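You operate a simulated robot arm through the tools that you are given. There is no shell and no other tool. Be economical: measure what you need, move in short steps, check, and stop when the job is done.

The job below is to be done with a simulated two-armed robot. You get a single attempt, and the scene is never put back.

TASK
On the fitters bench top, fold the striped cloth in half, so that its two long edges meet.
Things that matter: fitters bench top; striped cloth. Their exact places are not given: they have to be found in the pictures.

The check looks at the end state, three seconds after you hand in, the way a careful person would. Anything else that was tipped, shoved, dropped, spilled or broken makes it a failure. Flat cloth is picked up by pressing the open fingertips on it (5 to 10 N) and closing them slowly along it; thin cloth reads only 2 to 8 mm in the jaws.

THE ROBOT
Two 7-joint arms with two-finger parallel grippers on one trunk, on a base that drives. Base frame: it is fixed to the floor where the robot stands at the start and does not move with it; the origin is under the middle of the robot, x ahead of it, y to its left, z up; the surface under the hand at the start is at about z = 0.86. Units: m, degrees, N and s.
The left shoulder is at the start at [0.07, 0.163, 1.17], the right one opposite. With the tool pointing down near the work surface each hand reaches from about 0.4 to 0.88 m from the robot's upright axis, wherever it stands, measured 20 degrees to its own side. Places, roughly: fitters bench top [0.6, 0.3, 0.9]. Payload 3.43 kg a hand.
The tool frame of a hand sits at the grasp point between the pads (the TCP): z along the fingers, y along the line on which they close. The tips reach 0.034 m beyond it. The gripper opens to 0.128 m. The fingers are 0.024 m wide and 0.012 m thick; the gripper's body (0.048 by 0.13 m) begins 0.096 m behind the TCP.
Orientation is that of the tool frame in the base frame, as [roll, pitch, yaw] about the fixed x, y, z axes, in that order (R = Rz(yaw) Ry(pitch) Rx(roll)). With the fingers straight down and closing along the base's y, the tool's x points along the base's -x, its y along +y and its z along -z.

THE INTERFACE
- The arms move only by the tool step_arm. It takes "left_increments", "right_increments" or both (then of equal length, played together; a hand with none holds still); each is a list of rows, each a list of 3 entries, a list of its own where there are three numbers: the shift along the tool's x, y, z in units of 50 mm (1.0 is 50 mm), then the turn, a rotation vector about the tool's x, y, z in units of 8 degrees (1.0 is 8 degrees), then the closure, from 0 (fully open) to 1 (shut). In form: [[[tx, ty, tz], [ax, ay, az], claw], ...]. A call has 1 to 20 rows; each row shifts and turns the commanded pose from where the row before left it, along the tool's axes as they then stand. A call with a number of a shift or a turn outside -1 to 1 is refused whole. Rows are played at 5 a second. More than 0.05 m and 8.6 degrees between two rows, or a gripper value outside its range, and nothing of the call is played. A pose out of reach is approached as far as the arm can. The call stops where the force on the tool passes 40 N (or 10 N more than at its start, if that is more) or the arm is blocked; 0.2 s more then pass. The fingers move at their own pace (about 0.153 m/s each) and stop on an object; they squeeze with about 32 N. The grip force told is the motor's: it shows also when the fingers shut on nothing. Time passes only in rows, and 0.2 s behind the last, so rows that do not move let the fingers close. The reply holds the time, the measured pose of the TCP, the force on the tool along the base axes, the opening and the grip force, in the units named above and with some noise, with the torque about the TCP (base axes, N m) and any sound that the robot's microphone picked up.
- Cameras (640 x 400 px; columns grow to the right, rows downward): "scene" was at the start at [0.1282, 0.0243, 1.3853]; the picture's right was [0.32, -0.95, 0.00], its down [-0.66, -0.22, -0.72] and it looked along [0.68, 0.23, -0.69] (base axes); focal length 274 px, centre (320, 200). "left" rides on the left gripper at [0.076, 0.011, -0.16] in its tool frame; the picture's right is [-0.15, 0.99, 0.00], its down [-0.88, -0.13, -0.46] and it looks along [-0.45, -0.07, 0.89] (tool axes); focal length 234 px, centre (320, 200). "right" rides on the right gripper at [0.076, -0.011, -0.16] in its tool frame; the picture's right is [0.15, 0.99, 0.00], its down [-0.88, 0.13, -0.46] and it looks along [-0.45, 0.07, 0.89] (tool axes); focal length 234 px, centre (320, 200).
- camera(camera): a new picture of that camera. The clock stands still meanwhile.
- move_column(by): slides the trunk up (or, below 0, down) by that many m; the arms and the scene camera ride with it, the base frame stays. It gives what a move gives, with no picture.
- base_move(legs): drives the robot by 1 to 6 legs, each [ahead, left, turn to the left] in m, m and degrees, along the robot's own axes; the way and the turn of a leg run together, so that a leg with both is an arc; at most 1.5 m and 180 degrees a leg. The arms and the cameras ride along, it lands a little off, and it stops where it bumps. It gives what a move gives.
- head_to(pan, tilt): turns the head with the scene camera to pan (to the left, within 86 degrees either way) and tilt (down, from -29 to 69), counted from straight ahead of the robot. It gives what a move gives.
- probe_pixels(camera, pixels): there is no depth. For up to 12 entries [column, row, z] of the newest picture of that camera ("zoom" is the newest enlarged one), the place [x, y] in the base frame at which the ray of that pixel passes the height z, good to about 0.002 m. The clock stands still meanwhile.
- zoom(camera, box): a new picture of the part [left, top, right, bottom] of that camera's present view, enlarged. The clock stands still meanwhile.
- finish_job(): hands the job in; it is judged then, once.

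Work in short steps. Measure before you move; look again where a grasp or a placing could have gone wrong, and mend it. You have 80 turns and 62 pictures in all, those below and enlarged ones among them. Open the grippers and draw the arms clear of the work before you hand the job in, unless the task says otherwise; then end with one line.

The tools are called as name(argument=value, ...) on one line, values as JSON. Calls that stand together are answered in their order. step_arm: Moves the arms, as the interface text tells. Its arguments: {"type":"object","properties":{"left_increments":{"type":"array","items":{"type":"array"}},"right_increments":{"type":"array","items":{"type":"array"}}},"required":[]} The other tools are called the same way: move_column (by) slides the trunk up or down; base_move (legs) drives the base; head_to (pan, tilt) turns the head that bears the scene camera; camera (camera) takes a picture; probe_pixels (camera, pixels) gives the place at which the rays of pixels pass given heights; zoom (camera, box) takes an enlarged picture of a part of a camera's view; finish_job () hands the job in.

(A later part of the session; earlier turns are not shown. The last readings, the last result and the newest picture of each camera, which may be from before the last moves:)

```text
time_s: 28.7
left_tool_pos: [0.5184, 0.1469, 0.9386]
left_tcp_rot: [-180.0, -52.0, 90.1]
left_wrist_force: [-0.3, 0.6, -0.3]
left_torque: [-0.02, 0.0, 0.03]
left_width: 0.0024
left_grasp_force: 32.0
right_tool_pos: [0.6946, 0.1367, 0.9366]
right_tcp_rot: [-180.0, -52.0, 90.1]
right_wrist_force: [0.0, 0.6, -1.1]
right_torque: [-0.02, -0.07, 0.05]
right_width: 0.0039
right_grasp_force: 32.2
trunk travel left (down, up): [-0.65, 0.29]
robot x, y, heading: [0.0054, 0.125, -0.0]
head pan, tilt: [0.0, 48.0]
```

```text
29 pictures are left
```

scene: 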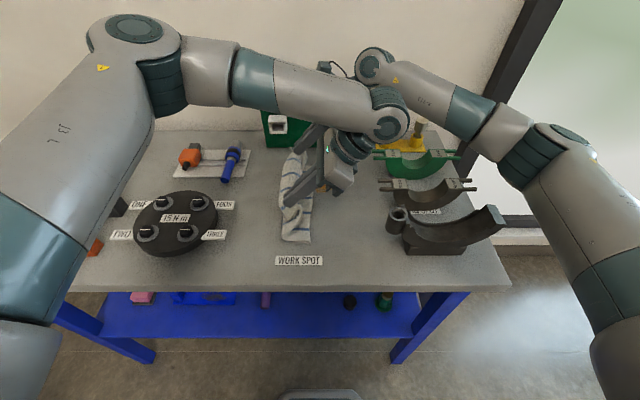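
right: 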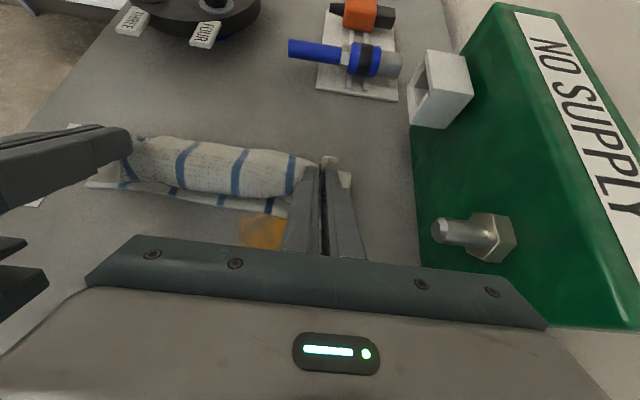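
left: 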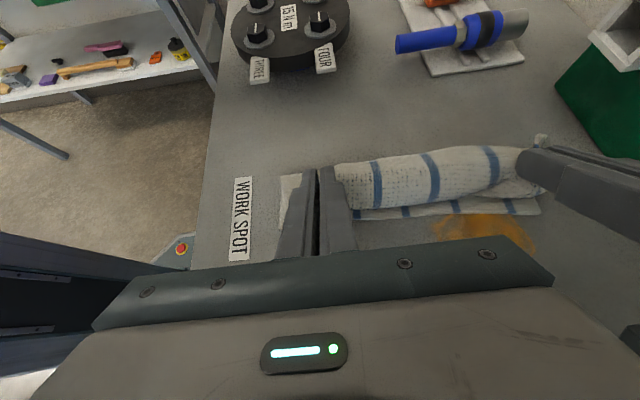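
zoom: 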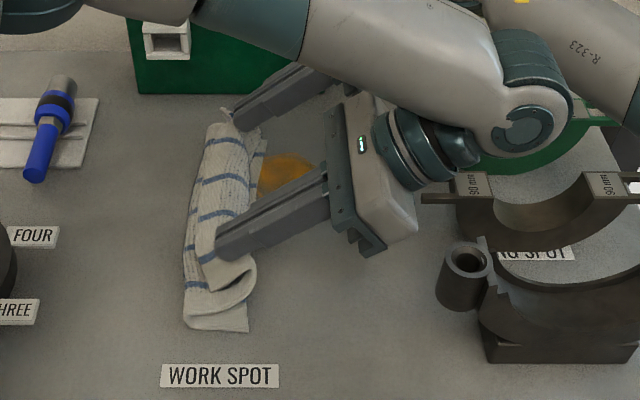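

The edge strip still points up with the sheet bulging below it, so more tilt is needed. The bolt on the green box (right cam (437,231)) may be near the right hand, so I measure it.

probe_pixels(camera="right", pixels=[[435, 231, 0.9], [435, 231, 0.92], [435, 231, 0.94], [418, 200, 0.86], [410, 130, 0.86], [352, 185, 0.862], [290, 215, 0.862]])

camera(camera="scene")

```text
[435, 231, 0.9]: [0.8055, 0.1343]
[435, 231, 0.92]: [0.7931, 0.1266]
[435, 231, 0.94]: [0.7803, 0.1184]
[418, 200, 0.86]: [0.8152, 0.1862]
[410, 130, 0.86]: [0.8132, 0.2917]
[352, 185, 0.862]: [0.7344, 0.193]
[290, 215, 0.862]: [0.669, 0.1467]
```

```text
28 pictures are left
```

scene: 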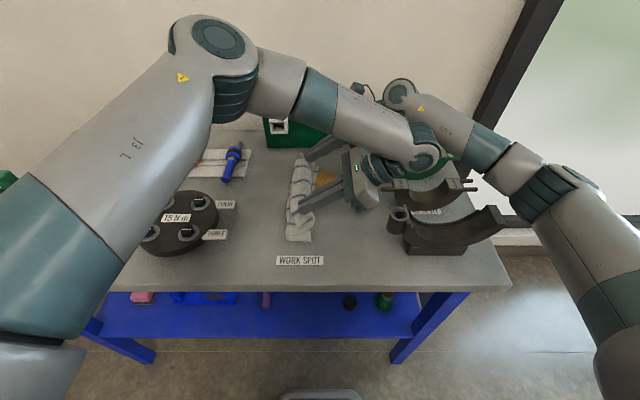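

Box and bolt are clear (x ≥ 0.78). With limited tilt room above the cup, I pull the edge a little further over and down with the present 52° tilt, to straighten the bulge before release.

step_arm(left_increments=[[[-0.19, 0, -0.02], [0, 0, 0], 1], [[-0.19, 0, -0.02], [0, 0, 0], 1], [[-0.19, 0, -0.02], [0, 0, 0], 1], [[0, 0, 0], [0, 0, 0], 1]], right_increments=[[[-0.18, 0, -0.02], [0, 0, 0], 1], [[-0.18, 0, -0.02], [0, 0, 0], 1], [[-0.18, 0, -0.02], [0, 0, 0], 1], [[0, 0, 0], [0, 0, 0], 1]])

zoom(camera="scene", box=[220, 110, 460, 270])

camera(camera="left")

```text
time_s: 29.7
left_tool_pos: [0.5173, 0.1249, 0.9188]
left_tcp_rot: [-180.0, -52.0, 90.1]
left_wrist_force: [0.7, -0.6, -0.3]
left_torque: [-0.03, 0.0, 0.03]
left_width: 0.0025
left_grasp_force: 32.2
right_tool_pos: [0.6927, 0.1162, 0.919]
right_tcp_rot: [179.9, -52.0, 90.0]
right_wrist_force: [-0.4, 0.4, -0.1]
right_torque: [-0.01, -0.02, 0.0]
right_width: 0.0038
right_grasp_force: 32.1
trunk travel left (down, up): [-0.65, 0.29]
robot x, y, heading: [0.0007, 0.1302, -0.3]
head pan, tilt: [0.0, 48.0]
```

```text
2.50 times, centred on (340, 190) of scene
```

zoom: 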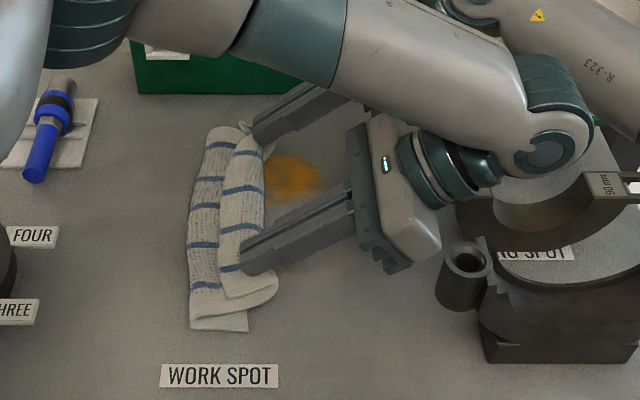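

```text
26 pictures are left
```

left: 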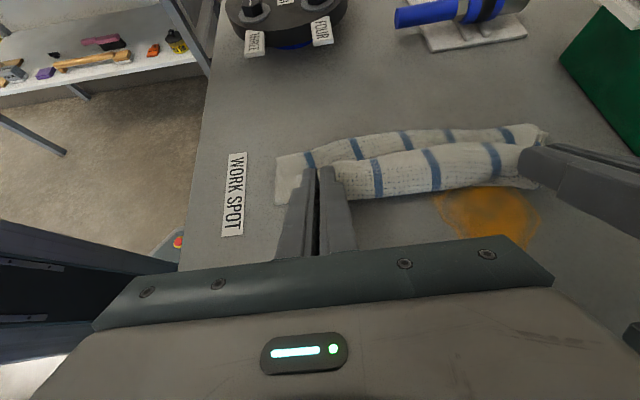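

Let me measure where the fold line lies now (zoom (190,240), (205,150)) and the lower layer's visible corner (248,330).

probe_pixels(camera="zoom", pixels=[[191, 325, 0.862], [188, 240, 0.87], [207, 140, 0.87], [248, 332, 0.86], [275, 290, 0.88], [268, 150, 0.88]])

```text
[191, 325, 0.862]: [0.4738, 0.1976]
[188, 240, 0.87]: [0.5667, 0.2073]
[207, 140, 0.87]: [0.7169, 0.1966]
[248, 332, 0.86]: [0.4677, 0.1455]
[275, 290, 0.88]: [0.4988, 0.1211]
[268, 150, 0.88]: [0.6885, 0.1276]
```

The fold line is at y≈0.20, not 0.245: the cloth is stiff and the edge strip's orientation in this grip pulls a loop over. This grip is wrong for folding, so I'll back off: lift the cloth up, lay it flat again, and regrip with the fingers closing across the edge. I first measure the label position to keep clear.

probe_pixels(camera="zoom", pixels=[[59, 236, 0.865], [53, 248, 0.86], [40, 300, 0.86], [100, 130, 0.86]])

step_arm(left_increments=[[[0.5, 0, -0.1], [0, -1, 0], 1], [[0.5, 0, -0.35], [0, -1, 0], 1], [[0.4, 0, -0.5], [0, -1, 0], 1], [[0.2, 0, -0.7], [0, -1, 0], 1], [[0, 0, -0.8], [0, -1, 0], 1], [[0, 0, -0.8], [0, -1, 0], 1], [[0, 0, 0], [0, -0.5, 0], 1]], right_increments=[[[0.5, 0, -0.1], [0, -1, 0], 1], [[0.5, 0, -0.35], [0, -1, 0], 1], [[0.4, 0, -0.5], [0, -1, 0], 1], [[0.2, 0, -0.7], [0, -1, 0], 1], [[0, 0, -0.8], [0, -1, 0], 1], [[0, 0, -0.8], [0, -1, 0], 1], [[0, 0, 0], [0, -0.5, 0], 1]])

camera(camera="scene")

```text
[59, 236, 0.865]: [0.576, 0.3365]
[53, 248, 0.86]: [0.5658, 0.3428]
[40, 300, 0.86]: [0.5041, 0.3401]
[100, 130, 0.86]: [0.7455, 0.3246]
```

```text
time_s: 31.3
left_tool_pos: [0.5178, 0.1152, 1.1139]
left_tcp_rot: [-180.0, 0.2, 90.1]
left_wrist_force: [0.2, 0.3, -0.1]
left_torque: [-0.01, 0.03, -0.01]
left_width: 0.0024
left_grasp_force: 32.1
right_tool_pos: [0.694, 0.1081, 1.1168]
right_tcp_rot: [-180.0, 0.1, 89.9]
right_wrist_force: [0.7, 0.2, 0.0]
right_torque: [-0.01, -0.02, -0.02]
right_width: 0.0038
right_grasp_force: 31.8
trunk travel left (down, up): [-0.65, 0.29]
robot x, y, heading: [0.0041, 0.1276, 0.1]
head pan, tilt: [0.0, 48.0]
```

```text
25 pictures are left
```

scene: 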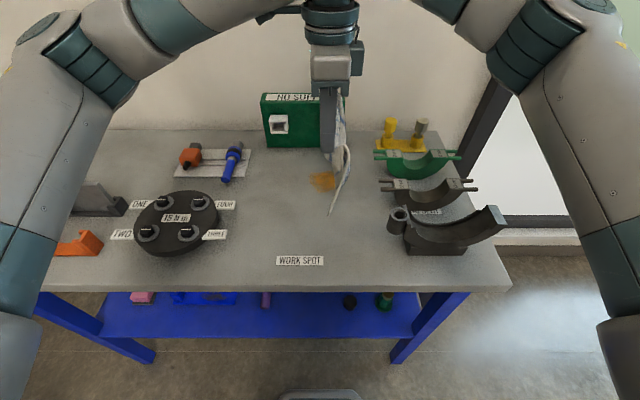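

The cloth hangs free and objects on the left start at y ≥ 0.325, so I lay it down flat with its right edge near y 0.10 by an arc of the hands to the left and down.

step_arm(left_increments=[[[0.03, 0, 0.62], [0, 0, 0], 1], [[0, 0, 0], [0, 0, 0], 1], [[0.65, 0, 0.11], [0, 0, 0], 1], [[0.62, 0, 0.23], [0, 0, 0], 1], [[0.58, 0, 0.33], [0, 0, 0], 1], [[0.5, 0, 0.43], [0, 0, 0], 1], [[0.43, 0, 0.5], [0, 0, 0], 1], [[0.33, 0, 0.58], [0, 0, 0], 1], [[0.23, 0, 0.62], [0, 0, 0], 1], [[0.11, 0, 0.5], [0, 0, 0], 1], [[0, 0, 0], [0, 0, 0], 1]], right_increments=[[[0.03, 0, 0.62], [0, 0, 0], 1], [[0, 0, 0], [0, 0, 0], 1], [[0.65, 0, 0.11], [0, 0, 0], 1], [[0.62, 0, 0.23], [0, 0, 0], 1], [[0.58, 0, 0.33], [0, 0, 0], 1], [[0.5, 0, 0.43], [0, 0, 0], 1], [[0.43, 0, 0.5], [0, 0, 0], 1], [[0.33, 0, 0.58], [0, 0, 0], 1], [[0.23, 0, 0.62], [0, 0, 0], 1], [[0.11, 0, 0.5], [0, 0, 0], 1], [[0, 0, 0], [0, 0, 0], 1]])

zoom(camera="scene", box=[180, 110, 420, 270])

camera(camera="left")

```text
time_s: 33.7
left_tool_pos: [0.5177, 0.2883, 0.9184]
left_tcp_rot: [-180.0, 0.0, 90.0]
left_wrist_force: [-0.4, -0.7, 0.1]
left_torque: [0.02, 0.01, 0.02]
left_width: 0.0025
left_grasp_force: 31.9
right_tool_pos: [0.6923, 0.2806, 0.9211]
right_tcp_rot: [-179.9, 0.0, 90.2]
right_wrist_force: [0.2, 0.7, -0.6]
right_torque: [0.0, -0.04, 0.0]
right_width: 0.0039
right_grasp_force: 31.9
trunk travel left (down, up): [-0.65, 0.29]
robot x, y, heading: [-0.0032, 0.1288, 0.2]
head pan, tilt: [0.0, 48.0]
```

```text
2.50 times, centred on (300, 190) of scene
```

zoom: 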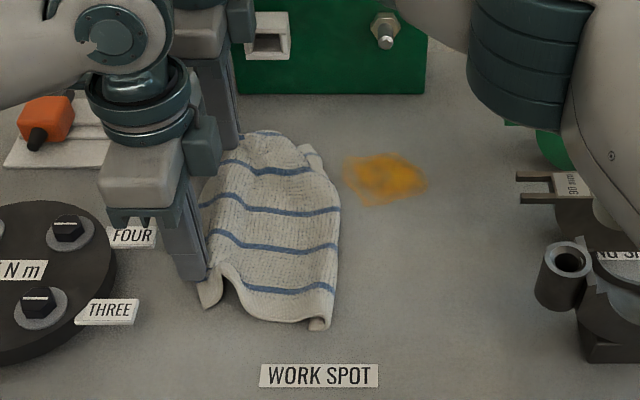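

```text
23 pictures are left
```

left: 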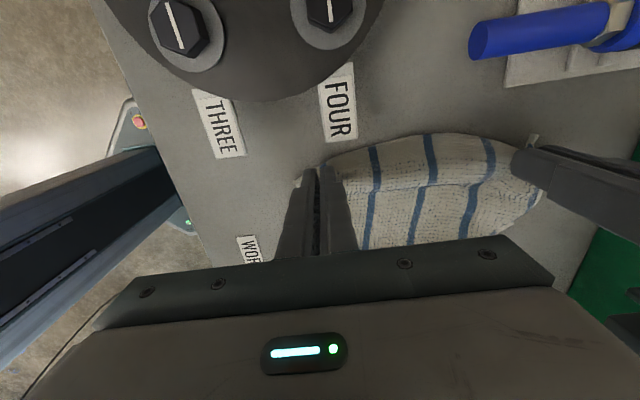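

The right edge looks tucked under itself. I lift again, start farther right, and lay it down with a trailing drag to the left so that the edge unrolls.

step_arm(left_increments=[[[0, 0, -0.84], [0, 0, 0], 1], [[0, 0, -0.84], [0, 0, 0], 1], [[0, 0, -0.84], [0, 0, 0], 1], [[0, 0, -0.84], [0, 0, 0], 1], [[0, 0, -0.84], [0, 0, 0], 1], [[-0.91, 0, 0], [0, 0, 0], 1], [[-0.91, 0, 0], [0, 0, 0], 1], [[-0.91, 0, 0], [0, 0, 0], 1], [[-0.91, 0, 0], [0, 0, 0], 1], [[-0.91, 0, 0], [0, 0, 0], 1], [[0, 0, 0], [0, 0, 0], 1], [[0, 0, 0], [0, 0, 0], 1]], right_increments=[[[0, 0, -0.84], [0, 0, 0], 1], [[0, 0, -0.84], [0, 0, 0], 1], [[0, 0, -0.84], [0, 0, 0], 1], [[0, 0, -0.84], [0, 0, 0], 1], [[0, 0, -0.84], [0, 0, 0], 1], [[-0.91, 0, 0], [0, 0, 0], 1], [[-0.91, 0, 0], [0, 0, 0], 1], [[-0.91, 0, 0], [0, 0, 0], 1], [[-0.91, 0, 0], [0, 0, 0], 1], [[-0.91, 0, 0], [0, 0, 0], 1], [[0, 0, 0], [0, 0, 0], 1], [[0, 0, 0], [0, 0, 0], 1]])

step_arm(left_increments=[[[0.34, 0, 0.82], [0, 0, 0], 1], [[0.2, 0, 0], [0, 0, 0], 1], [[0.67, 0, 0.12], [0, 0, 0], 1], [[0.63, 0, 0.22], [0, 0, 0], 1], [[0.6, 0, 0.34], [0, 0, 0], 1], [[0.52, 0, 0.44], [0, 0, 0], 1], [[0.44, 0, 0.52], [0, 0, 0], 1], [[0.34, 0, 0.6], [0, 0, 0], 1], [[0.22, 0, 0.64], [0, 0, 0], 1], [[0.28, 0, 0.3], [0, 0, 0], 1], [[0.28, 0, 0.1], [0, 0, 0], 1], [[0.28, 0, 0.06], [0, 0, 0], 1], [[0, 0, 0], [0, 0, 0], 1]], right_increments=[[[0.34, 0, 0.82], [0, 0, 0], 1], [[0.2, 0, 0], [0, 0, 0], 1], [[0.67, 0, 0.12], [0, 0, 0], 1], [[0.63, 0, 0.22], [0, 0, 0], 1], [[0.6, 0, 0.34], [0, 0, 0], 1], [[0.52, 0, 0.44], [0, 0, 0], 1], [[0.44, 0, 0.52], [0, 0, 0], 1], [[0.34, 0, 0.6], [0, 0, 0], 1], [[0.22, 0, 0.64], [0, 0, 0], 1], [[0.28, 0, 0.3], [0, 0, 0], 1], [[0.28, 0, 0.1], [0, 0, 0], 1], [[0.28, 0, 0.06], [0, 0, 0], 1], [[0, 0, 0], [0, 0, 0], 1]])

zoom(camera="scene", box=[180, 110, 420, 270])

```text
time_s: 36.3
left_tool_pos: [0.5193, 0.0578, 1.1272]
left_tcp_rot: [180.0, 0.1, 90.1]
left_wrist_force: [0.7, 0.1, -0.2]
left_torque: [0.03, 0.02, -0.01]
left_width: 0.0028
left_grasp_force: 31.7
right_tool_pos: [0.6958, 0.0536, 1.1294]
right_tcp_rot: [-180.0, 0.0, 90.0]
right_wrist_force: [-0.3, -0.1, -0.3]
right_torque: [0.02, -0.04, 0.03]
right_width: 0.0039
right_grasp_force: 32.0
trunk travel left (down, up): [-0.65, 0.29]
robot x, y, heading: [0.0001, 0.1281, -0.2]
head pan, tilt: [0.0, 48.0]
```

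```text
time_s: 39.1
left_tool_pos: [0.5169, 0.3005, 0.9205]
left_tcp_rot: [180.0, 0.0, 90.1]
left_wrist_force: [0.9, -0.4, -0.4]
left_torque: [0.01, -0.02, 0.06]
left_width: 0.0025
left_grasp_force: 31.6
right_tool_pos: [0.694, 0.2926, 0.9227]
right_tcp_rot: [-179.9, 0.0, 89.9]
right_wrist_force: [0.1, -0.5, 0.0]
right_torque: [0.03, -0.06, 0.01]
right_width: 0.0039
right_grasp_force: 32.2
trunk travel left (down, up): [-0.65, 0.29]
robot x, y, heading: [-0.0032, 0.1265, 0.0]
head pan, tilt: [0.0, 48.0]
```

```text
2.50 times, centred on (300, 190) of scene
```

zoom: 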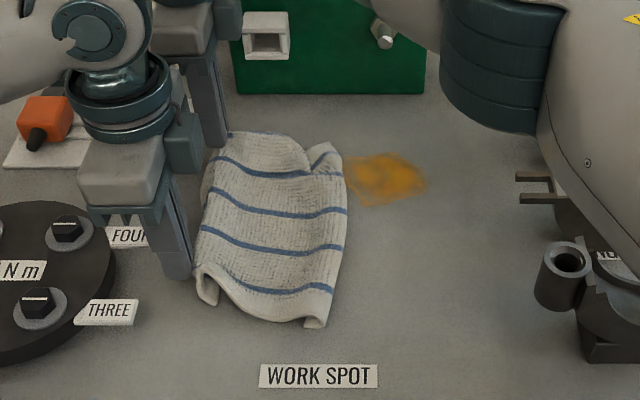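

Edge unrolled further. I lower the grip to the table, open slowly so the gathered corners relax, then raise the hands and look.

step_arm(left_increments=[[[0, 0, 0.15], [0, 0, 0], 1], [[0, 0, 0.15], [0, 0, 0], 1], [[0, 0, 0], [0, 0, 0], 0.95], [[0, 0, 0], [0, 0, 0], 0.85], [[0, 0, 0], [0, 0, 0], 0.75], [[0, 0, 0], [0, 0, 0], 0.65], [[0, 0, 0], [0, 0, 0], 0.6], [[0, 0, -0.6], [0, 0, 0], 0.6], [[0, 0, -0.9], [0, 0, 0], 0.6], [[0, 0, -0.9], [0, 0, 0], 0.6]], right_increments=[[[0, 0, 0.15], [0, 0, 0], 1], [[0, 0, 0.15], [0, 0, 0], 1], [[0, 0, 0], [0, 0, 0], 0.95], [[0, 0, 0], [0, 0, 0], 0.85], [[0, 0, 0], [0, 0, 0], 0.75], [[0, 0, 0], [0, 0, 0], 0.65], [[0, 0, 0], [0, 0, 0], 0.6], [[0, 0, -0.6], [0, 0, 0], 0.6], [[0, 0, -0.9], [0, 0, 0], 0.6], [[0, 0, -0.9], [0, 0, 0], 0.6]])

zoom(camera="scene", box=[180, 110, 420, 270])

camera(camera="left")

```text
time_s: 41.3
left_tool_pos: [0.5158, 0.3007, 1.0252]
left_tcp_rot: [180.0, 0.0, 90.1]
left_wrist_force: [-0.6, 0.1, -0.2]
left_torque: [-0.01, 0.0, 0.01]
left_width: 0.0512
left_grasp_force: 0.1
right_tool_pos: [0.6894, 0.2938, 1.0315]
right_tcp_rot: [-180.0, 0.0, 90.0]
right_wrist_force: [0.7, 0.0, 0.2]
right_torque: [0.0, -0.02, -0.02]
right_width: 0.051
right_grasp_force: 0.0
trunk travel left (down, up): [-0.65, 0.29]
robot x, y, heading: [0.0014, 0.1261, 0.1]
head pan, tilt: [0.0, 48.0]
```

```text
2.50 times, centred on (300, 190) of scene
```

zoom: 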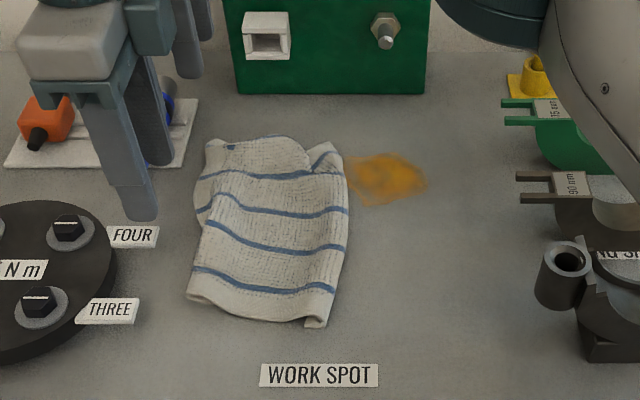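

```text
20 pictures are left
```

left: 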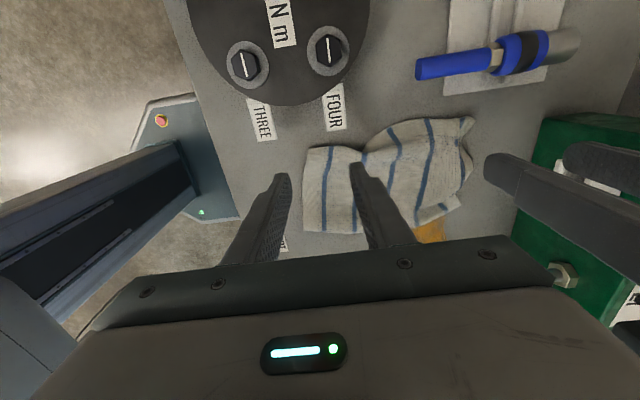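

The cloth lies rumpled with the right edge partly tucked under. I measure its present corners from the left camera view before regripping the left edge.

probe_pixels(camera="left", pixels=[[307, 147, 0.862], [362, 150, 0.862], [420, 120, 0.865], [474, 118, 0.862], [303, 232, 0.862], [418, 224, 0.862], [462, 205, 0.862], [471, 165, 0.862]])

zoom(camera="left", box=[270, 90, 510, 250])

```text
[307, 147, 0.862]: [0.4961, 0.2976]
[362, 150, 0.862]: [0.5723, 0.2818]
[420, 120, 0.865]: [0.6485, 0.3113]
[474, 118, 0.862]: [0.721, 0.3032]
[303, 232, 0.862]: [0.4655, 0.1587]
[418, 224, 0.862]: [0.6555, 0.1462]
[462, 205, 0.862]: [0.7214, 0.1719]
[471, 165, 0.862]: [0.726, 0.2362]
```

```text
2.50 times, centred on (390, 170) of left
```

zoom: 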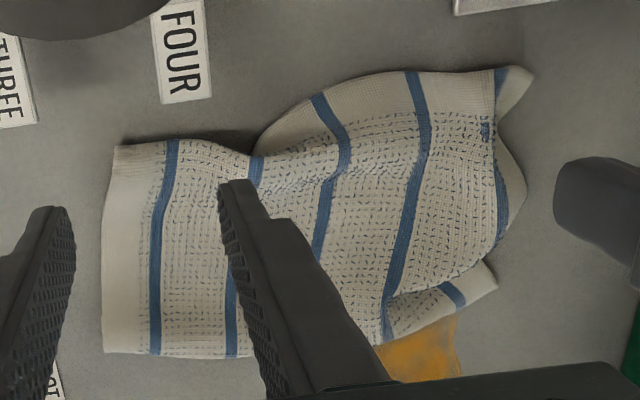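

The left part is clear: near-left corner at (0.496,0.298), far-left at about (0.72,0.303); about 5 cm of the right edge is tucked beneath. I turn the hands back (closing along y, so the sheet will hang straight from the tips), and come down just inside the left edge at x≈0.515 and x≈0.70.

step_arm(left_increments=[[[0, 0, 0], [0, 0, -1], 0.727], [[0, 0, 0], [0, 0, -1], 0.727], [[0, 0, 0], [0, 0, -1], 0.727], [[0, 0, 0], [0, 0, -1], 0.727], [[0, 0, 0], [0, 0, -1], 0.727], [[0, 0, 0], [0, 0, -1], 0.727], [[0, 0, 0], [0, 0, -1], 0.727], [[0, 0, 0], [0, 0, -1], 0.727], [[0, 0, 0], [0, 0, -1], 0.727], [[0, 0, 0], [0, 0, -1], 0.727], [[0, 0, 0], [0, 0, -1], 0.727], [[0, 0, 0], [0, 0, -0.25], 0.727], [[0, -0.76, 0], [0, 0, 0], 0.727], [[0, 0, 0.8], [0, 0, 0], 0.727], [[0, 0, 0.8], [0, 0, 0], 0.727], [[0, 0, 0.76], [0, 0, 0], 0.727], [[0, 0, 0], [0, 0, 0], 0.727]], right_increments=[[[0, 0, 0], [0, 0, -1], 0.727], [[0, 0, 0], [0, 0, -1], 0.727], [[0, 0, 0], [0, 0, -1], 0.727], [[0, 0, 0], [0, 0, -1], 0.727], [[0, 0, 0], [0, 0, -1], 0.727], [[0, 0, 0], [0, 0, -1], 0.727], [[0, 0, 0], [0, 0, -1], 0.727], [[0, 0, 0], [0, 0, -1], 0.727], [[0, 0, 0], [0, 0, -1], 0.727], [[0, 0, 0], [0, 0, -1], 0.727], [[0, 0, 0], [0, 0, -1], 0.727], [[0, 0, 0], [0, 0, -0.25], 0.727], [[-0.2, -0.32, 0], [0, 0, 0], 0.727], [[0, 0, 0.85], [0, 0, 0], 0.727], [[0, 0, 0.85], [0, 0, 0], 0.727], [[0, 0, 0.8], [0, 0, 0], 0.727], [[0, 0, 0], [0, 0, 0], 0.727]])

camera(camera="left")

camera(camera="right")

```text
time_s: 44.9
left_tool_pos: [0.5192, 0.2639, 0.9071]
left_tcp_rot: [-180.0, 0.1, 180.0]
left_wrist_force: [0.5, 0.2, 0.2]
left_torque: [0.04, 0.02, 0.0]
left_width: 0.0351
left_grasp_force: 0.0
right_tool_pos: [0.7042, 0.2776, 0.9014]
right_tcp_rot: [-180.0, 0.1, -179.9]
right_wrist_force: [0.3, 0.0, 0.4]
right_torque: [0.02, -0.03, 0.0]
right_width: 0.0349
right_grasp_force: 0.1
trunk travel left (down, up): [-0.65, 0.29]
robot x, y, heading: [0.0017, 0.125, 0.0]
head pan, tilt: [0.0, 48.0]
```

```text
18 pictures are left
```

left: 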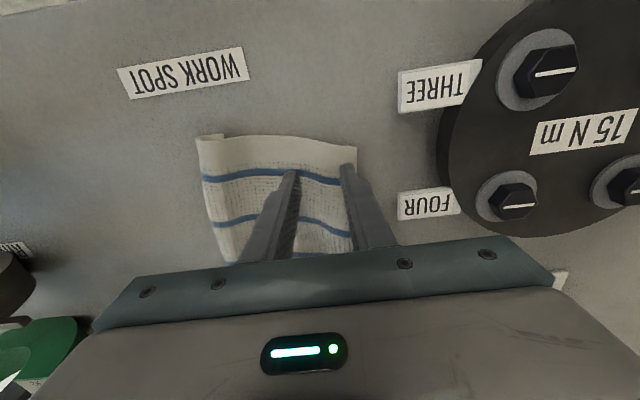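

```text
17 pictures are left
```

right: 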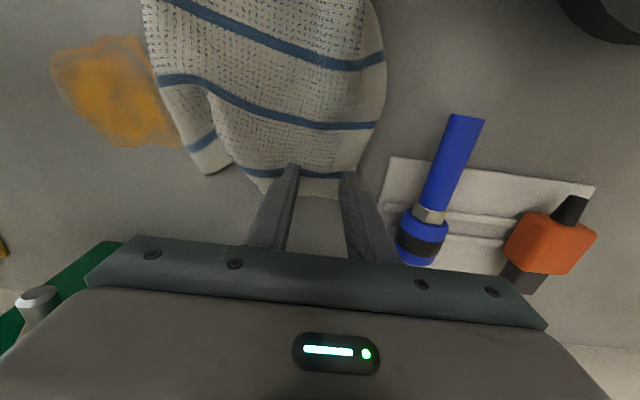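

Left tips sit right at the edge; the right tips are nearly off the corner, so I shift the right hand 1 cm nearer, then press both down gently.

step_arm(left_increments=[[[0, 0, 0], [0, 0, 0], 0.727], [[0, 0, 0.12], [0, 0, 0], 0.727], [[0, 0, 0.11], [0, 0, 0], 0.727]], right_increments=[[[0.22, 0, 0], [0, 0, 0], 0.727], [[0, 0, 0.06], [0, 0, 0], 0.727], [[0, 0, 0.06], [0, 0, 0], 0.727]])

```text
time_s: 45.7
left_tool_pos: [0.5173, 0.2634, 0.8993]
left_tcp_rot: [179.9, 0.2, -179.8]
left_wrist_force: [2.2, 1.3, 18.7]
left_torque: [0.42, -0.06, -0.02]
left_width: 0.0355
left_grasp_force: 0.4
right_tool_pos: [0.6904, 0.2764, 0.8986]
right_tcp_rot: [179.9, 0.1, 180.0]
right_wrist_force: [0.4, 0.4, 3.5]
right_torque: [0.02, -0.02, 0.0]
right_width: 0.0347
right_grasp_force: 0.0
trunk travel left (down, up): [-0.65, 0.29]
robot x, y, heading: [0.0, 0.1306, 0.1]
head pan, tilt: [0.0, 48.0]
```

Left reads 18.7 N (too much), right 3.5 N (too little); I correct both by about 2 mm and close slowly.

step_arm(left_increments=[[[0, 0, -0.04], [0, 0, 0], 0.727], [[0, 0, 0], [0, 0, 0], 0.75], [[0, 0, 0], [0, 0, 0], 0.775], [[0, 0, 0], [0, 0, 0], 0.8], [[0, 0, 0], [0, 0, 0], 0.825], [[0, 0, 0], [0, 0, 0], 0.85], [[0, 0, 0], [0, 0, 0], 0.875], [[0, 0, 0], [0, 0, 0], 0.9], [[0, 0, 0], [0, 0, 0], 0.925], [[0, 0, 0], [0, 0, 0], 0.95], [[0, 0, 0], [0, 0, 0], 0.975], [[0, 0, 0], [0, 0, 0], 1], [[0, 0, 0], [0, 0, 0], 1], [[0, 0, 0], [0, 0, 0], 1]], right_increments=[[[0, 0, 0.06], [0, 0, 0], 0.727], [[0, 0, 0], [0, 0, 0], 0.75], [[0, 0, 0], [0, 0, 0], 0.775], [[0, 0, 0], [0, 0, 0], 0.8], [[0, 0, 0], [0, 0, 0], 0.825], [[0, 0, 0], [0, 0, 0], 0.85], [[0, 0, 0], [0, 0, 0], 0.875], [[0, 0, 0], [0, 0, 0], 0.9], [[0, 0, 0], [0, 0, 0], 0.925], [[0, 0, 0], [0, 0, 0], 0.95], [[0, 0, 0], [0, 0, 0], 0.975], [[0, 0, 0], [0, 0, 0], 1], [[0, 0, 0], [0, 0, 0], 1], [[0, 0, 0], [0, 0, 0], 1]])

```text
time_s: 48.7
left_tool_pos: [0.5148, 0.2632, 0.9006]
left_tcp_rot: [180.0, 0.3, -179.8]
left_wrist_force: [0.1, 3.0, 11.9]
left_torque: [0.14, -0.01, -0.04]
left_width: 0.0046
left_grasp_force: 31.6
right_tool_pos: [0.69, 0.2767, 0.8971]
right_tcp_rot: [180.0, 0.3, -179.9]
right_wrist_force: [0.8, 0.2, 31.7]
right_torque: [-0.02, 0.06, 0.02]
right_width: 0.0052
right_grasp_force: 31.8
trunk travel left (down, up): [-0.65, 0.29]
robot x, y, heading: [0.002, 0.1304, -0.1]
head pan, tilt: [0.0, 48.0]
```

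Both hold (4.6 and 5.2 mm). I lift high so the cloth hangs free and move right; the tuck should fall out.

step_arm(left_increments=[[[0, 0, -0.8], [0, 0, 0], 1], [[0, 0, -0.85], [0, 0, 0], 1], [[0, 0, -0.85], [0, 0, 0], 1], [[0, 0, -0.85], [0, 0, 0], 1], [[0, -0.2, -0.85], [0, 0, 0], 1], [[0, -0.9, 0], [0, 0, 0], 1], [[0, -0.9, 0], [0, 0, 0], 1], [[0, -0.9, 0], [0, 0, 0], 1], [[0, 0, 0], [0, 0, 0], 1], [[0, 0, 0], [0, 0, 0], 1]], right_increments=[[[0, 0, -0.8], [0, 0, 0], 1], [[0, 0, -0.85], [0, 0, 0], 1], [[0, 0, -0.85], [0, 0, 0], 1], [[0, 0, -0.85], [0, 0, 0], 1], [[0, -0.47, -0.85], [0, 0, 0], 1], [[0, -0.9, 0], [0, 0, 0], 1], [[0, -0.9, 0], [0, 0, 0], 1], [[0, -0.9, 0], [0, 0, 0], 1], [[0, 0, 0], [0, 0, 0], 1], [[0, 0, 0], [0, 0, 0], 1]])

zoom(camera="scene", box=[200, 70, 440, 270])

camera(camera="left")

```text
time_s: 50.9
left_tool_pos: [0.517, 0.1179, 1.1082]
left_tcp_rot: [180.0, -0.1, -179.9]
left_wrist_force: [0.0, -0.2, -0.1]
left_torque: [0.05, 0.0, -0.06]
left_width: 0.0044
left_grasp_force: 32.0
right_tool_pos: [0.6919, 0.1186, 1.1018]
right_tcp_rot: [180.0, 0.0, -179.9]
right_wrist_force: [-0.8, 1.0, -0.6]
right_torque: [-0.01, -0.03, -0.01]
right_width: 0.0046
right_grasp_force: 32.0
trunk travel left (down, up): [-0.65, 0.29]
robot x, y, heading: [0.0019, 0.1269, -0.0]
head pan, tilt: [0.0, 48.0]
```

```text
2.00 times, centred on (320, 170) of scene
```

zoom: 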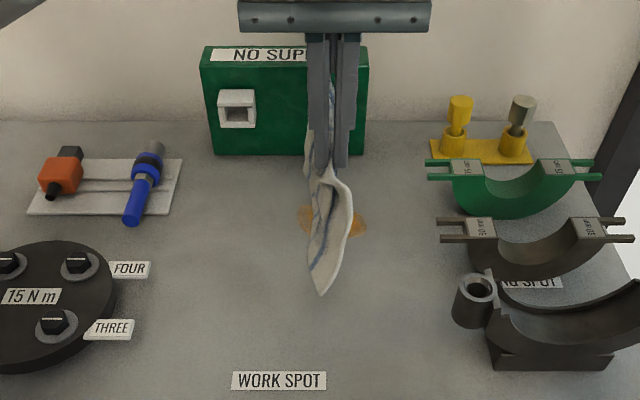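

```text
15 pictures are left
```

left: 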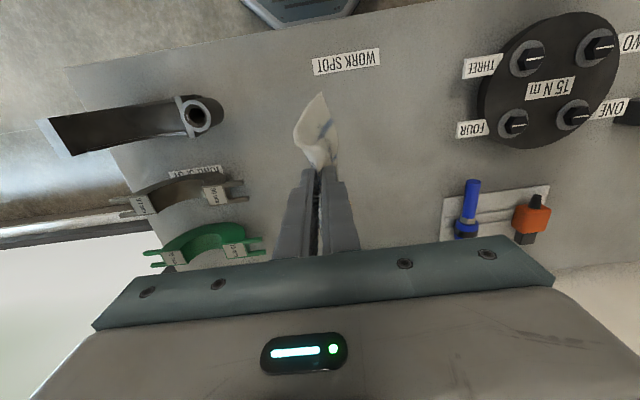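

The cloth hangs straight with no tuck. I spread the hands slightly to take out the sag, lower until the bottom edge touches, and lean the sheet to lay its lower half down.

step_arm(left_increments=[[[0.16, 0, 0], [0, 0, 0], 1], [[0, 0.2, 0.9], [0, 0, 0], 1], [[0, 0.6, 0.16], [0, 0, 0], 1], [[0, 0.56, 0.34], [0, 0, 0], 1], [[0, 0.44, 0.44], [0, 0, 0], 1], [[0, 0.34, 0.5], [0, 0, 0], 1], [[0, 0.24, 0.44], [0, 0, 0], 1], [[0, 0, 0], [0, 0, 0], 1]], right_increments=[[[-0.16, 0, 0], [0, 0, 0], 1], [[0, 0.2, 0.9], [0, 0, 0], 1], [[0, 0.6, 0.16], [0, 0, 0], 1], [[0, 0.56, 0.34], [0, 0, 0], 1], [[0, 0.44, 0.44], [0, 0, 0], 1], [[0, 0.34, 0.5], [0, 0, 0], 1], [[0, 0.24, 0.4], [0, 0, 0], 1], [[0, 0, 0], [0, 0, 0], 1]])

zoom(camera="scene", box=[180, 110, 420, 270])

```text
time_s: 52.7
left_tool_pos: [0.5101, 0.2366, 0.9668]
left_tcp_rot: [-180.0, 0.1, -179.9]
left_wrist_force: [3.2, 0.5, -0.1]
left_torque: [0.01, -0.09, -0.02]
left_width: 0.0043
left_grasp_force: 31.9
right_tool_pos: [0.7004, 0.2357, 0.9648]
right_tcp_rot: [179.9, 0.0, -180.0]
right_wrist_force: [-3.2, 1.1, 0.1]
right_torque: [0.01, 0.14, 0.0]
right_width: 0.0043
right_grasp_force: 32.3
trunk travel left (down, up): [-0.65, 0.29]
robot x, y, heading: [0.0022, 0.123, -0.1]
head pan, tilt: [0.0, 48.0]
```

```text
2.50 times, centred on (300, 190) of scene
```

zoom: 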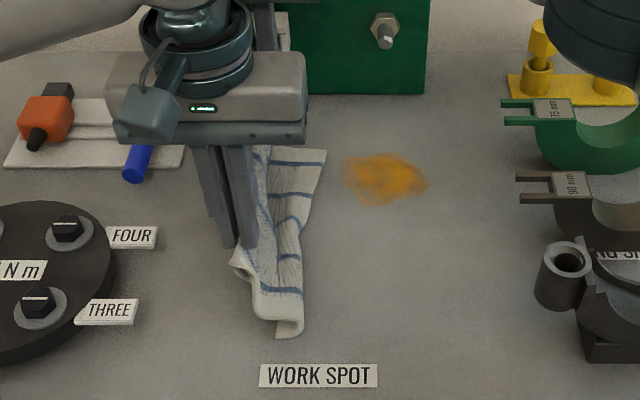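

Sheet held taut between hands (3 N). I measure the bottom edge on the table: zoom (325,151), (300,333).

probe_pixels(camera="zoom", pixels=[[326, 152, 0.86], [301, 333, 0.86], [303, 240, 0.86], [277, 335, 0.86]])

zoom(camera="right", box=[160, 0, 480, 260])

```text
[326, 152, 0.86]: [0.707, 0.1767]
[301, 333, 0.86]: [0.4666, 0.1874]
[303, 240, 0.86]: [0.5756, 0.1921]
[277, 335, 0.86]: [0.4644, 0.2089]
```

```text
1.54 times, centred on (320, 130) of right
```

zoom: 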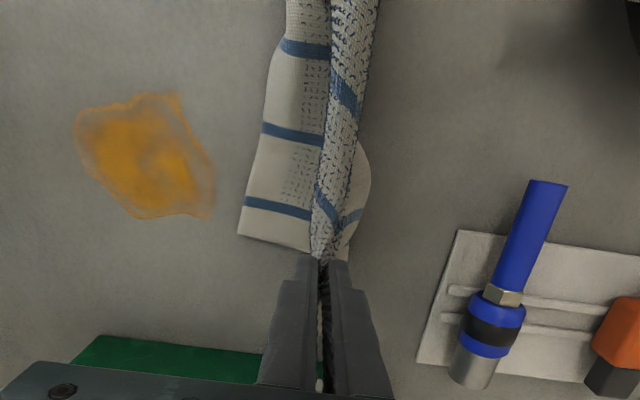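

From above the sheet already runs from the right edge (y≈0.18) left to a bend at ~0.255 and back up to the hands: the fold is forming. I now bring the held edge over and down above the right edge, tilting the hands 48° so the sheet runs out to the left.

step_arm(left_increments=[[[0, -0.194, 0.066], [-1, 0, 0], 1], [[0, -0.19, 0.094], [-1, 0, 0], 1], [[0, -0.19, 0.126], [-1, 0, 0], 1], [[0, -0.198, 0.138], [-1, 0, 0], 1], [[0, -0.226, 0.138], [-1, 0, 0], 1], [[0, -0.1, 0.05], [-1, 0, 0], 1], [[0, 0, 0], [0, 0, 0], 1]], right_increments=[[[0, -0.228, 0.066], [-1, 0, 0], 1], [[0, -0.224, 0.094], [-1, 0, 0], 1], [[0, -0.224, 0.126], [-1, 0, 0], 1], [[0, -0.232, 0.138], [-1, 0, 0], 1], [[0, -0.26, 0.138], [-1, 0, 0], 1], [[0, -0.13, 0.05], [-1, 0, 0], 1], [[0, 0, 0], [0, 0, 0], 1]])

zoom(camera="scene", box=[180, 110, 420, 270])

zoom(camera="right", box=[120, 0, 520, 260])

```text
time_s: 54.3
left_tool_pos: [0.5099, 0.1977, 0.9229]
left_tcp_rot: [132.0, 0.0, -179.9]
left_wrist_force: [2.1, -0.1, -0.6]
left_torque: [-0.1, -0.06, -0.05]
left_width: 0.0044
left_grasp_force: 32.1
right_tool_pos: [0.7003, 0.1892, 0.917]
right_tcp_rot: [132.0, 0.0, -179.9]
right_wrist_force: [-2.7, -0.2, -0.1]
right_torque: [-0.12, 0.06, 0.05]
right_width: 0.0037
right_grasp_force: 32.0
trunk travel left (down, up): [-0.65, 0.29]
robot x, y, heading: [-0.0003, 0.1258, 0.3]
head pan, tilt: [0.0, 48.0]
```

```text
2.50 times, centred on (300, 190) of scene
```

zoom: 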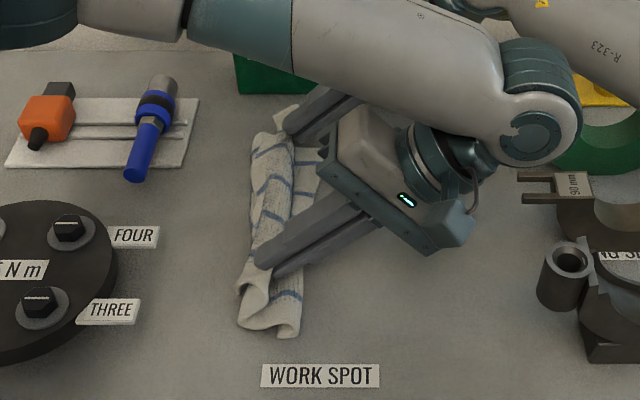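

```text
1.54 times, centred on (320, 130) of right
```

zoom: 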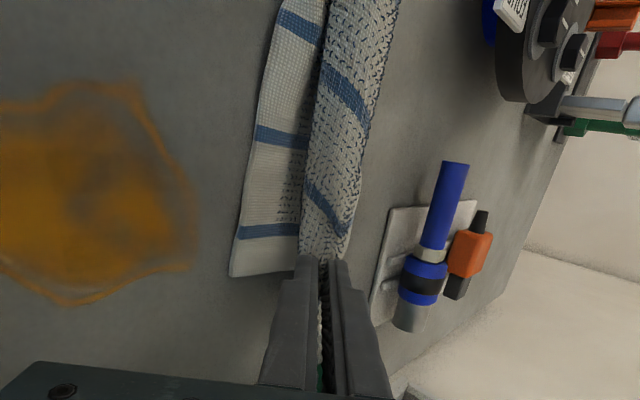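

The lower layer's right edge shows cleanly beside the top layer. I measure edge and fold line before release.

probe_pixels(camera="zoom", pixels=[[231, 275, 0.86], [258, 130, 0.86], [372, 130, 0.875], [348, 235, 0.875], [305, 150, 0.885], [300, 250, 0.89]])

zoom(camera="left", box=[160, 60, 480, 260])

```text
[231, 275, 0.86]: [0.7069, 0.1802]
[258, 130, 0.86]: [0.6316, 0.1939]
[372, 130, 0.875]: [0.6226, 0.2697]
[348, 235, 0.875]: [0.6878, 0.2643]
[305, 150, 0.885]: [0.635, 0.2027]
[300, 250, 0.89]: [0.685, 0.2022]
```

```text
2.00 times, centred on (320, 160) of left
```

zoom: 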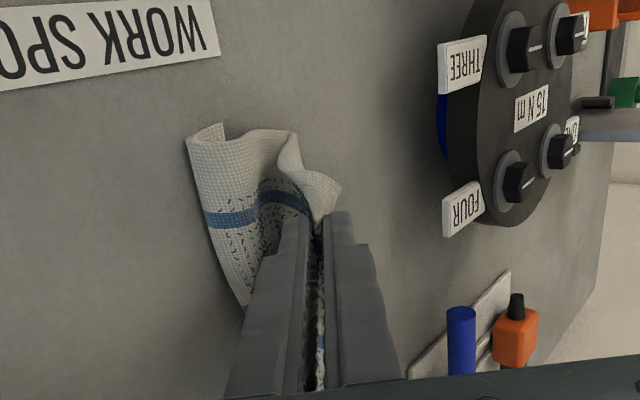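

Fold at y≈0.267, lower edge at 0.18–0.19; flattening the bend will carry the fold outward to about 0.28. I lower the last centimetre, open slowly, and withdraw along the fingers.

step_arm(left_increments=[[[0, -0.1, 0.09], [0, 0, 0], 1], [[0, -0.09, 0.085], [0, 0, 0], 1], [[0, 0, 0], [0, 0, 0], 0.95], [[0, 0, 0], [0, 0, 0], 0.9], [[0, 0, 0], [0, 0, 0], 0.85], [[0, 0, 0], [0, 0, 0], 0.8], [[0, 0, 0], [0, 0, 0], 0.75], [[0, 0, 0], [0, 0, 0], 0.75], [[0, 0, -0.3], [0, 0, 0], 0.75], [[0, 0, -0.6], [0, 0, 0], 0.75], [[0, 0, -0.9], [0, 0, 0], 0.75], [[0, 0, -0.9], [0, 0, 0], 0.75], [[0, 0, 0], [0, 0, 0], 0.75]], right_increments=[[[0, -0.06, 0.055], [0, 0, 0], 1], [[0, -0.06, 0.05], [0, 0, 0], 1], [[0, 0, 0], [0, 0, 0], 0.95], [[0, 0, 0], [0, 0, 0], 0.9], [[0, 0, 0], [0, 0, 0], 0.85], [[0, 0, 0], [0, 0, 0], 0.8], [[0, 0, 0], [0, 0, 0], 0.75], [[0, 0, 0], [0, 0, 0], 0.75], [[0, 0, -0.3], [0, 0, 0], 0.75], [[0, 0, -0.6], [0, 0, 0], 0.75], [[0, 0, -0.9], [0, 0, 0], 0.75], [[0, 0, -0.9], [0, 0, 0], 0.75], [[0, 0, 0], [0, 0, 0], 0.75]])

zoom(camera="scene", box=[180, 110, 420, 270])

zoom(camera="right", box=[120, 0, 520, 260])

```text
time_s: 57.1
left_tool_pos: [0.5109, 0.0968, 1.0002]
left_tcp_rot: [132.1, 0.0, -179.9]
left_wrist_force: [-0.6, 0.3, 0.6]
left_torque: [-0.04, -0.01, -0.02]
left_width: 0.0322
left_grasp_force: 0.1
right_tool_pos: [0.7009, 0.0889, 0.9997]
right_tcp_rot: [132.1, -0.2, -179.9]
right_wrist_force: [0.2, 0.8, 0.2]
right_torque: [-0.02, -0.01, 0.01]
right_width: 0.0317
right_grasp_force: 0.0
trunk travel left (down, up): [-0.65, 0.29]
robot x, y, heading: [-0.0017, 0.1273, 0.1]
head pan, tilt: [0.0, 48.0]
```

```text
2.50 times, centred on (300, 190) of scene
```

zoom: 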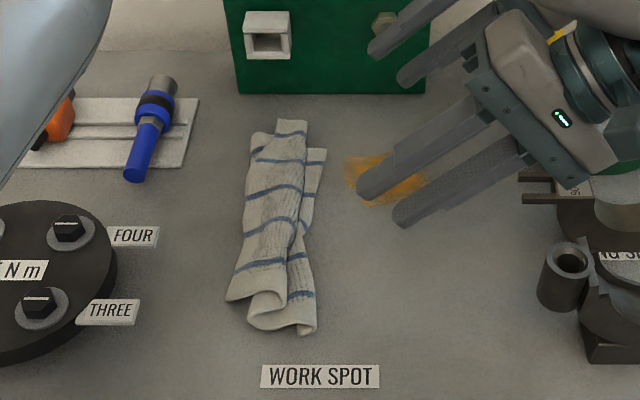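

```text
1.54 times, centred on (320, 130) of right
```

zoom: 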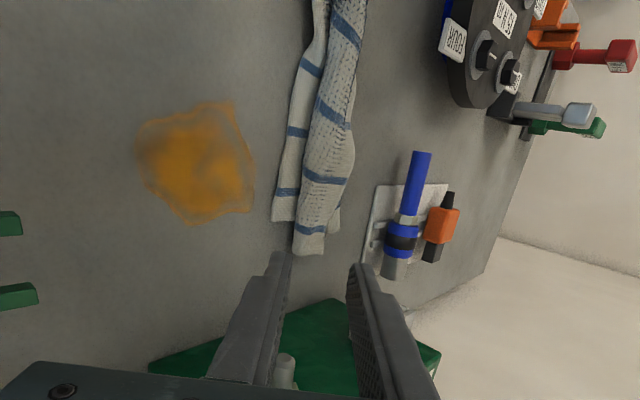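

Released. I look closely at the cloth to see how the top edge lies.

zoom(camera="scene", box=[240, 145, 330, 245])

```text
4.00 times, centred on (285, 195) of scene
```

zoom: 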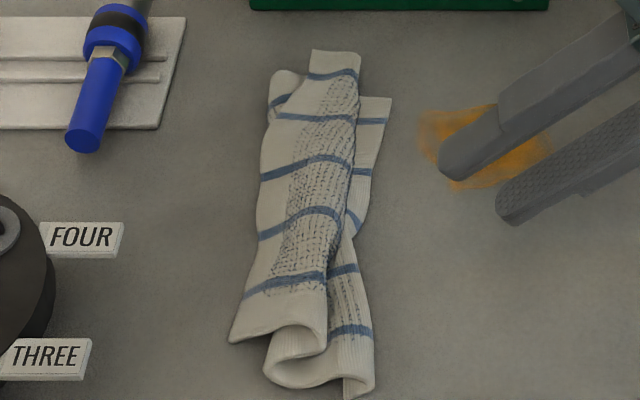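

The near end shows a Z shape: lower layer to a fold at left, back to a bend at right, and the loose edge lying on top pointing left. I must take that top edge again and pull it straight over to the right. I measure its outline.

probe_pixels(camera="zoom", pixels=[[230, 337, 0.875], [243, 290, 0.875], [257, 230, 0.875], [263, 155, 0.875], [276, 112, 0.875], [312, 52, 0.875], [358, 55, 0.875], [390, 98, 0.86], [372, 380, 0.86], [265, 372, 0.865], [272, 85, 0.87], [326, 335, 0.875]])

```text
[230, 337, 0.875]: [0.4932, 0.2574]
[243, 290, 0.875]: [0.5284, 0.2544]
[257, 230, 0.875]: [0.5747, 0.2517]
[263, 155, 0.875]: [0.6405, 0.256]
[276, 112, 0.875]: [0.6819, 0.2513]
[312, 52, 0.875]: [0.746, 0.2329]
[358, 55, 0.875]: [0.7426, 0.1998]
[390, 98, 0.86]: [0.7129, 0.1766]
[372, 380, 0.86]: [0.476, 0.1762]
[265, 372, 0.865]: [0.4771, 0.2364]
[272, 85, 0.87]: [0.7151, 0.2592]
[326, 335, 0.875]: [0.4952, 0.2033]
```

The loose top edge runs from (0.493,0.257) to about (0.70,0.249). I set the hands upright again and come down over it, both tips on the top flap.

step_arm(left_increments=[[[0, 0, 0], [1, 0, 0], 0.727], [[0, 0, 0], [1, 0, 0], 0.727], [[0, 0, 0], [1, 0, 0], 0.727], [[0, 0, 0], [1, 0, 0], 0.727], [[0, 0, 0], [1, 0, 0], 0.727], [[0, 0, 0], [1, 0, 0], 0.727], [[-0.18, 0.87, 0], [0, 0, 0], 0.727], [[0, 0.87, 0], [0, 0, 0], 0.727], [[0, 0.86, 0], [0, 0, 0], 0.727], [[0, 0, 0.8], [0, 0, 0], 0.727], [[0, 0, 0.75], [0, 0, 0], 0.727], [[0, 0, 0], [0, 0, 0], 0.727]], right_increments=[[[0, 0, 0], [1, 0, 0], 0.727], [[0, 0, 0], [1, 0, 0], 0.727], [[0, 0, 0], [1, 0, 0], 0.727], [[0, 0, 0], [1, 0, 0], 0.727], [[0, 0, 0], [1, 0, 0], 0.727], [[0, 0, 0], [1, 0, 0], 0.727], [[0.12, 0.87, 0], [0, 0, 0], 0.727], [[0, 0.87, 0], [0, 0, 0], 0.727], [[0, 0.86, 0], [0, 0, 0], 0.727], [[0, 0, 0.8], [0, 0, 0], 0.727], [[0, 0, 0.75], [0, 0, 0], 0.727], [[0, 0, 0], [0, 0, 0], 0.727]])

```text
time_s: 59.7
left_tool_pos: [0.5207, 0.2252, 0.9247]
left_tcp_rot: [180.0, 0.0, -180.0]
left_wrist_force: [-1.2, -0.8, 0.4]
left_torque: [0.01, 0.0, 0.01]
left_width: 0.0353
left_grasp_force: 0.0
right_tool_pos: [0.6933, 0.2173, 0.9236]
right_tcp_rot: [180.0, 0.1, -179.9]
right_wrist_force: [-0.4, -0.2, -0.7]
right_torque: [0.01, 0.0, 0.0]
right_width: 0.0348
right_grasp_force: 0.0
trunk travel left (down, up): [-0.65, 0.29]
robot x, y, heading: [0.0009, 0.1264, 0.0]
head pan, tilt: [0.0, 48.0]
```

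Now I press down in small steps until 5–10 N shows.

step_arm(left_increments=[[[0, 0, 0.12], [0, 0, 0], 0.727], [[0, 0, 0.1], [0, 0, 0], 0.727], [[0, 0, 0.1], [0, 0, 0], 0.727], [[0, 0, 0], [0, 0, 0], 0.727]], right_increments=[[[0, 0, 0.12], [0, 0, 0], 0.727], [[0, 0, 0.1], [0, 0, 0], 0.727], [[0, 0, 0.1], [0, 0, 0], 0.727], [[0, 0, 0], [0, 0, 0], 0.727]])

```text
time_s: 60.7
left_tool_pos: [0.5189, 0.2266, 0.9076]
left_tcp_rot: [-180.0, 0.1, 179.9]
left_wrist_force: [1.3, -0.1, 3.1]
left_torque: [-0.09, -0.01, 0.01]
left_width: 0.035
left_grasp_force: 0.1
right_tool_pos: [0.6929, 0.2173, 0.9081]
right_tcp_rot: [180.0, 0.0, -179.9]
right_wrist_force: [0.2, 0.8, 1.7]
right_torque: [0.04, 0.0, 0.0]
right_width: 0.0353
right_grasp_force: 0.1
trunk travel left (down, up): [-0.65, 0.29]
robot x, y, heading: [-0.0013, 0.1272, 0.2]
head pan, tilt: [0.0, 48.0]
```

Light contact (3.1 and 1.7 N). A little further down, then close slowly.

step_arm(left_increments=[[[0, 0, 0.05], [0, 0, 0], 0.727], [[0, 0, 0], [0, 0, 0], 0.75], [[0, 0, 0], [0, 0, 0], 0.775], [[0, 0, 0], [0, 0, 0], 0.8], [[0, 0, 0], [0, 0, 0], 0.825], [[0, 0, 0], [0, 0, 0], 0.85], [[0, 0, 0], [0, 0, 0], 0.875], [[0, 0, 0], [0, 0, 0], 0.9], [[0, 0, 0], [0, 0, 0], 0.925], [[0, 0, 0], [0, 0, 0], 0.95], [[0, 0, 0], [0, 0, 0], 0.975], [[0, 0, 0], [0, 0, 0], 1], [[0, 0, 0], [0, 0, 0], 1], [[0, 0, 0], [0, 0, 0], 1]], right_increments=[[[0, 0, 0.08], [0, 0, 0], 0.727], [[0, 0, 0], [0, 0, 0], 0.75], [[0, 0, 0], [0, 0, 0], 0.775], [[0, 0, 0], [0, 0, 0], 0.8], [[0, 0, 0], [0, 0, 0], 0.825], [[0, 0, 0], [0, 0, 0], 0.85], [[0, 0, 0], [0, 0, 0], 0.875], [[0, 0, 0], [0, 0, 0], 0.9], [[0, 0, 0], [0, 0, 0], 0.925], [[0, 0, 0], [0, 0, 0], 0.95], [[0, 0, 0], [0, 0, 0], 0.975], [[0, 0, 0], [0, 0, 0], 1], [[0, 0, 0], [0, 0, 0], 1], [[0, 0, 0], [0, 0, 0], 1]])

```text
time_s: 63.7
left_tool_pos: [0.5186, 0.2267, 0.906]
left_tcp_rot: [180.0, -0.1, 180.0]
left_wrist_force: [0.0, 0.7, -0.1]
left_torque: [0.08, -0.02, 0.07]
left_width: 0.0091
left_grasp_force: 31.7
right_tool_pos: [0.6929, 0.2191, 0.9031]
right_tcp_rot: [180.0, 0.0, -180.0]
right_wrist_force: [-0.9, 2.8, 8.8]
right_torque: [0.14, 0.05, 0.01]
right_width: 0.0075
right_grasp_force: 31.7
trunk travel left (down, up): [-0.65, 0.29]
robot x, y, heading: [0.001, 0.1294, 0.4]
head pan, tilt: [0.0, 48.0]
```

Grips read 9.1 and 7.5 mm, more than two layers perhaps. I lift and look at what is held.

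step_arm(left_increments=[[[0, 0, -0.8], [0, 0, 0], 1], [[0, 0, -0.85], [0, 0, 0], 1], [[0, 0, -0.85], [0, 0, 0], 1], [[0, -0.6, -0.85], [0, 0, 0], 1], [[0, -0.7, -0.7], [0, 0, 0], 1], [[0, -0.9, 0], [0, 0, 0], 1], [[0, 0, 0], [0, 0, 0], 1]], right_increments=[[[0, 0, -0.85], [0, 0, 0], 1], [[0, 0, -0.85], [0, 0, 0], 1], [[0, 0, -0.85], [0, 0, 0], 1], [[0, -0.5, -0.85], [0, 0, 0], 1], [[0, -0.65, -0.7], [0, 0, 0], 1], [[0, -0.9, 0], [0, 0, 0], 1], [[0, 0, 0], [0, 0, 0], 1]])

zoom(camera="scene", box=[250, 90, 390, 230])

```text
refused: row 4 steps farther than a row can; nothing moved
```

```text
2.86 times, centred on (320, 160) of scene
```

zoom: 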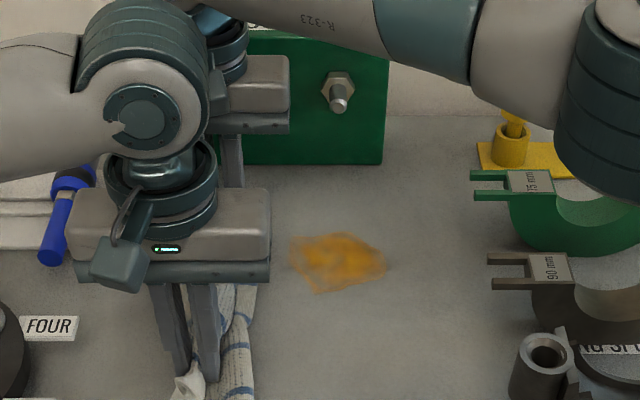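

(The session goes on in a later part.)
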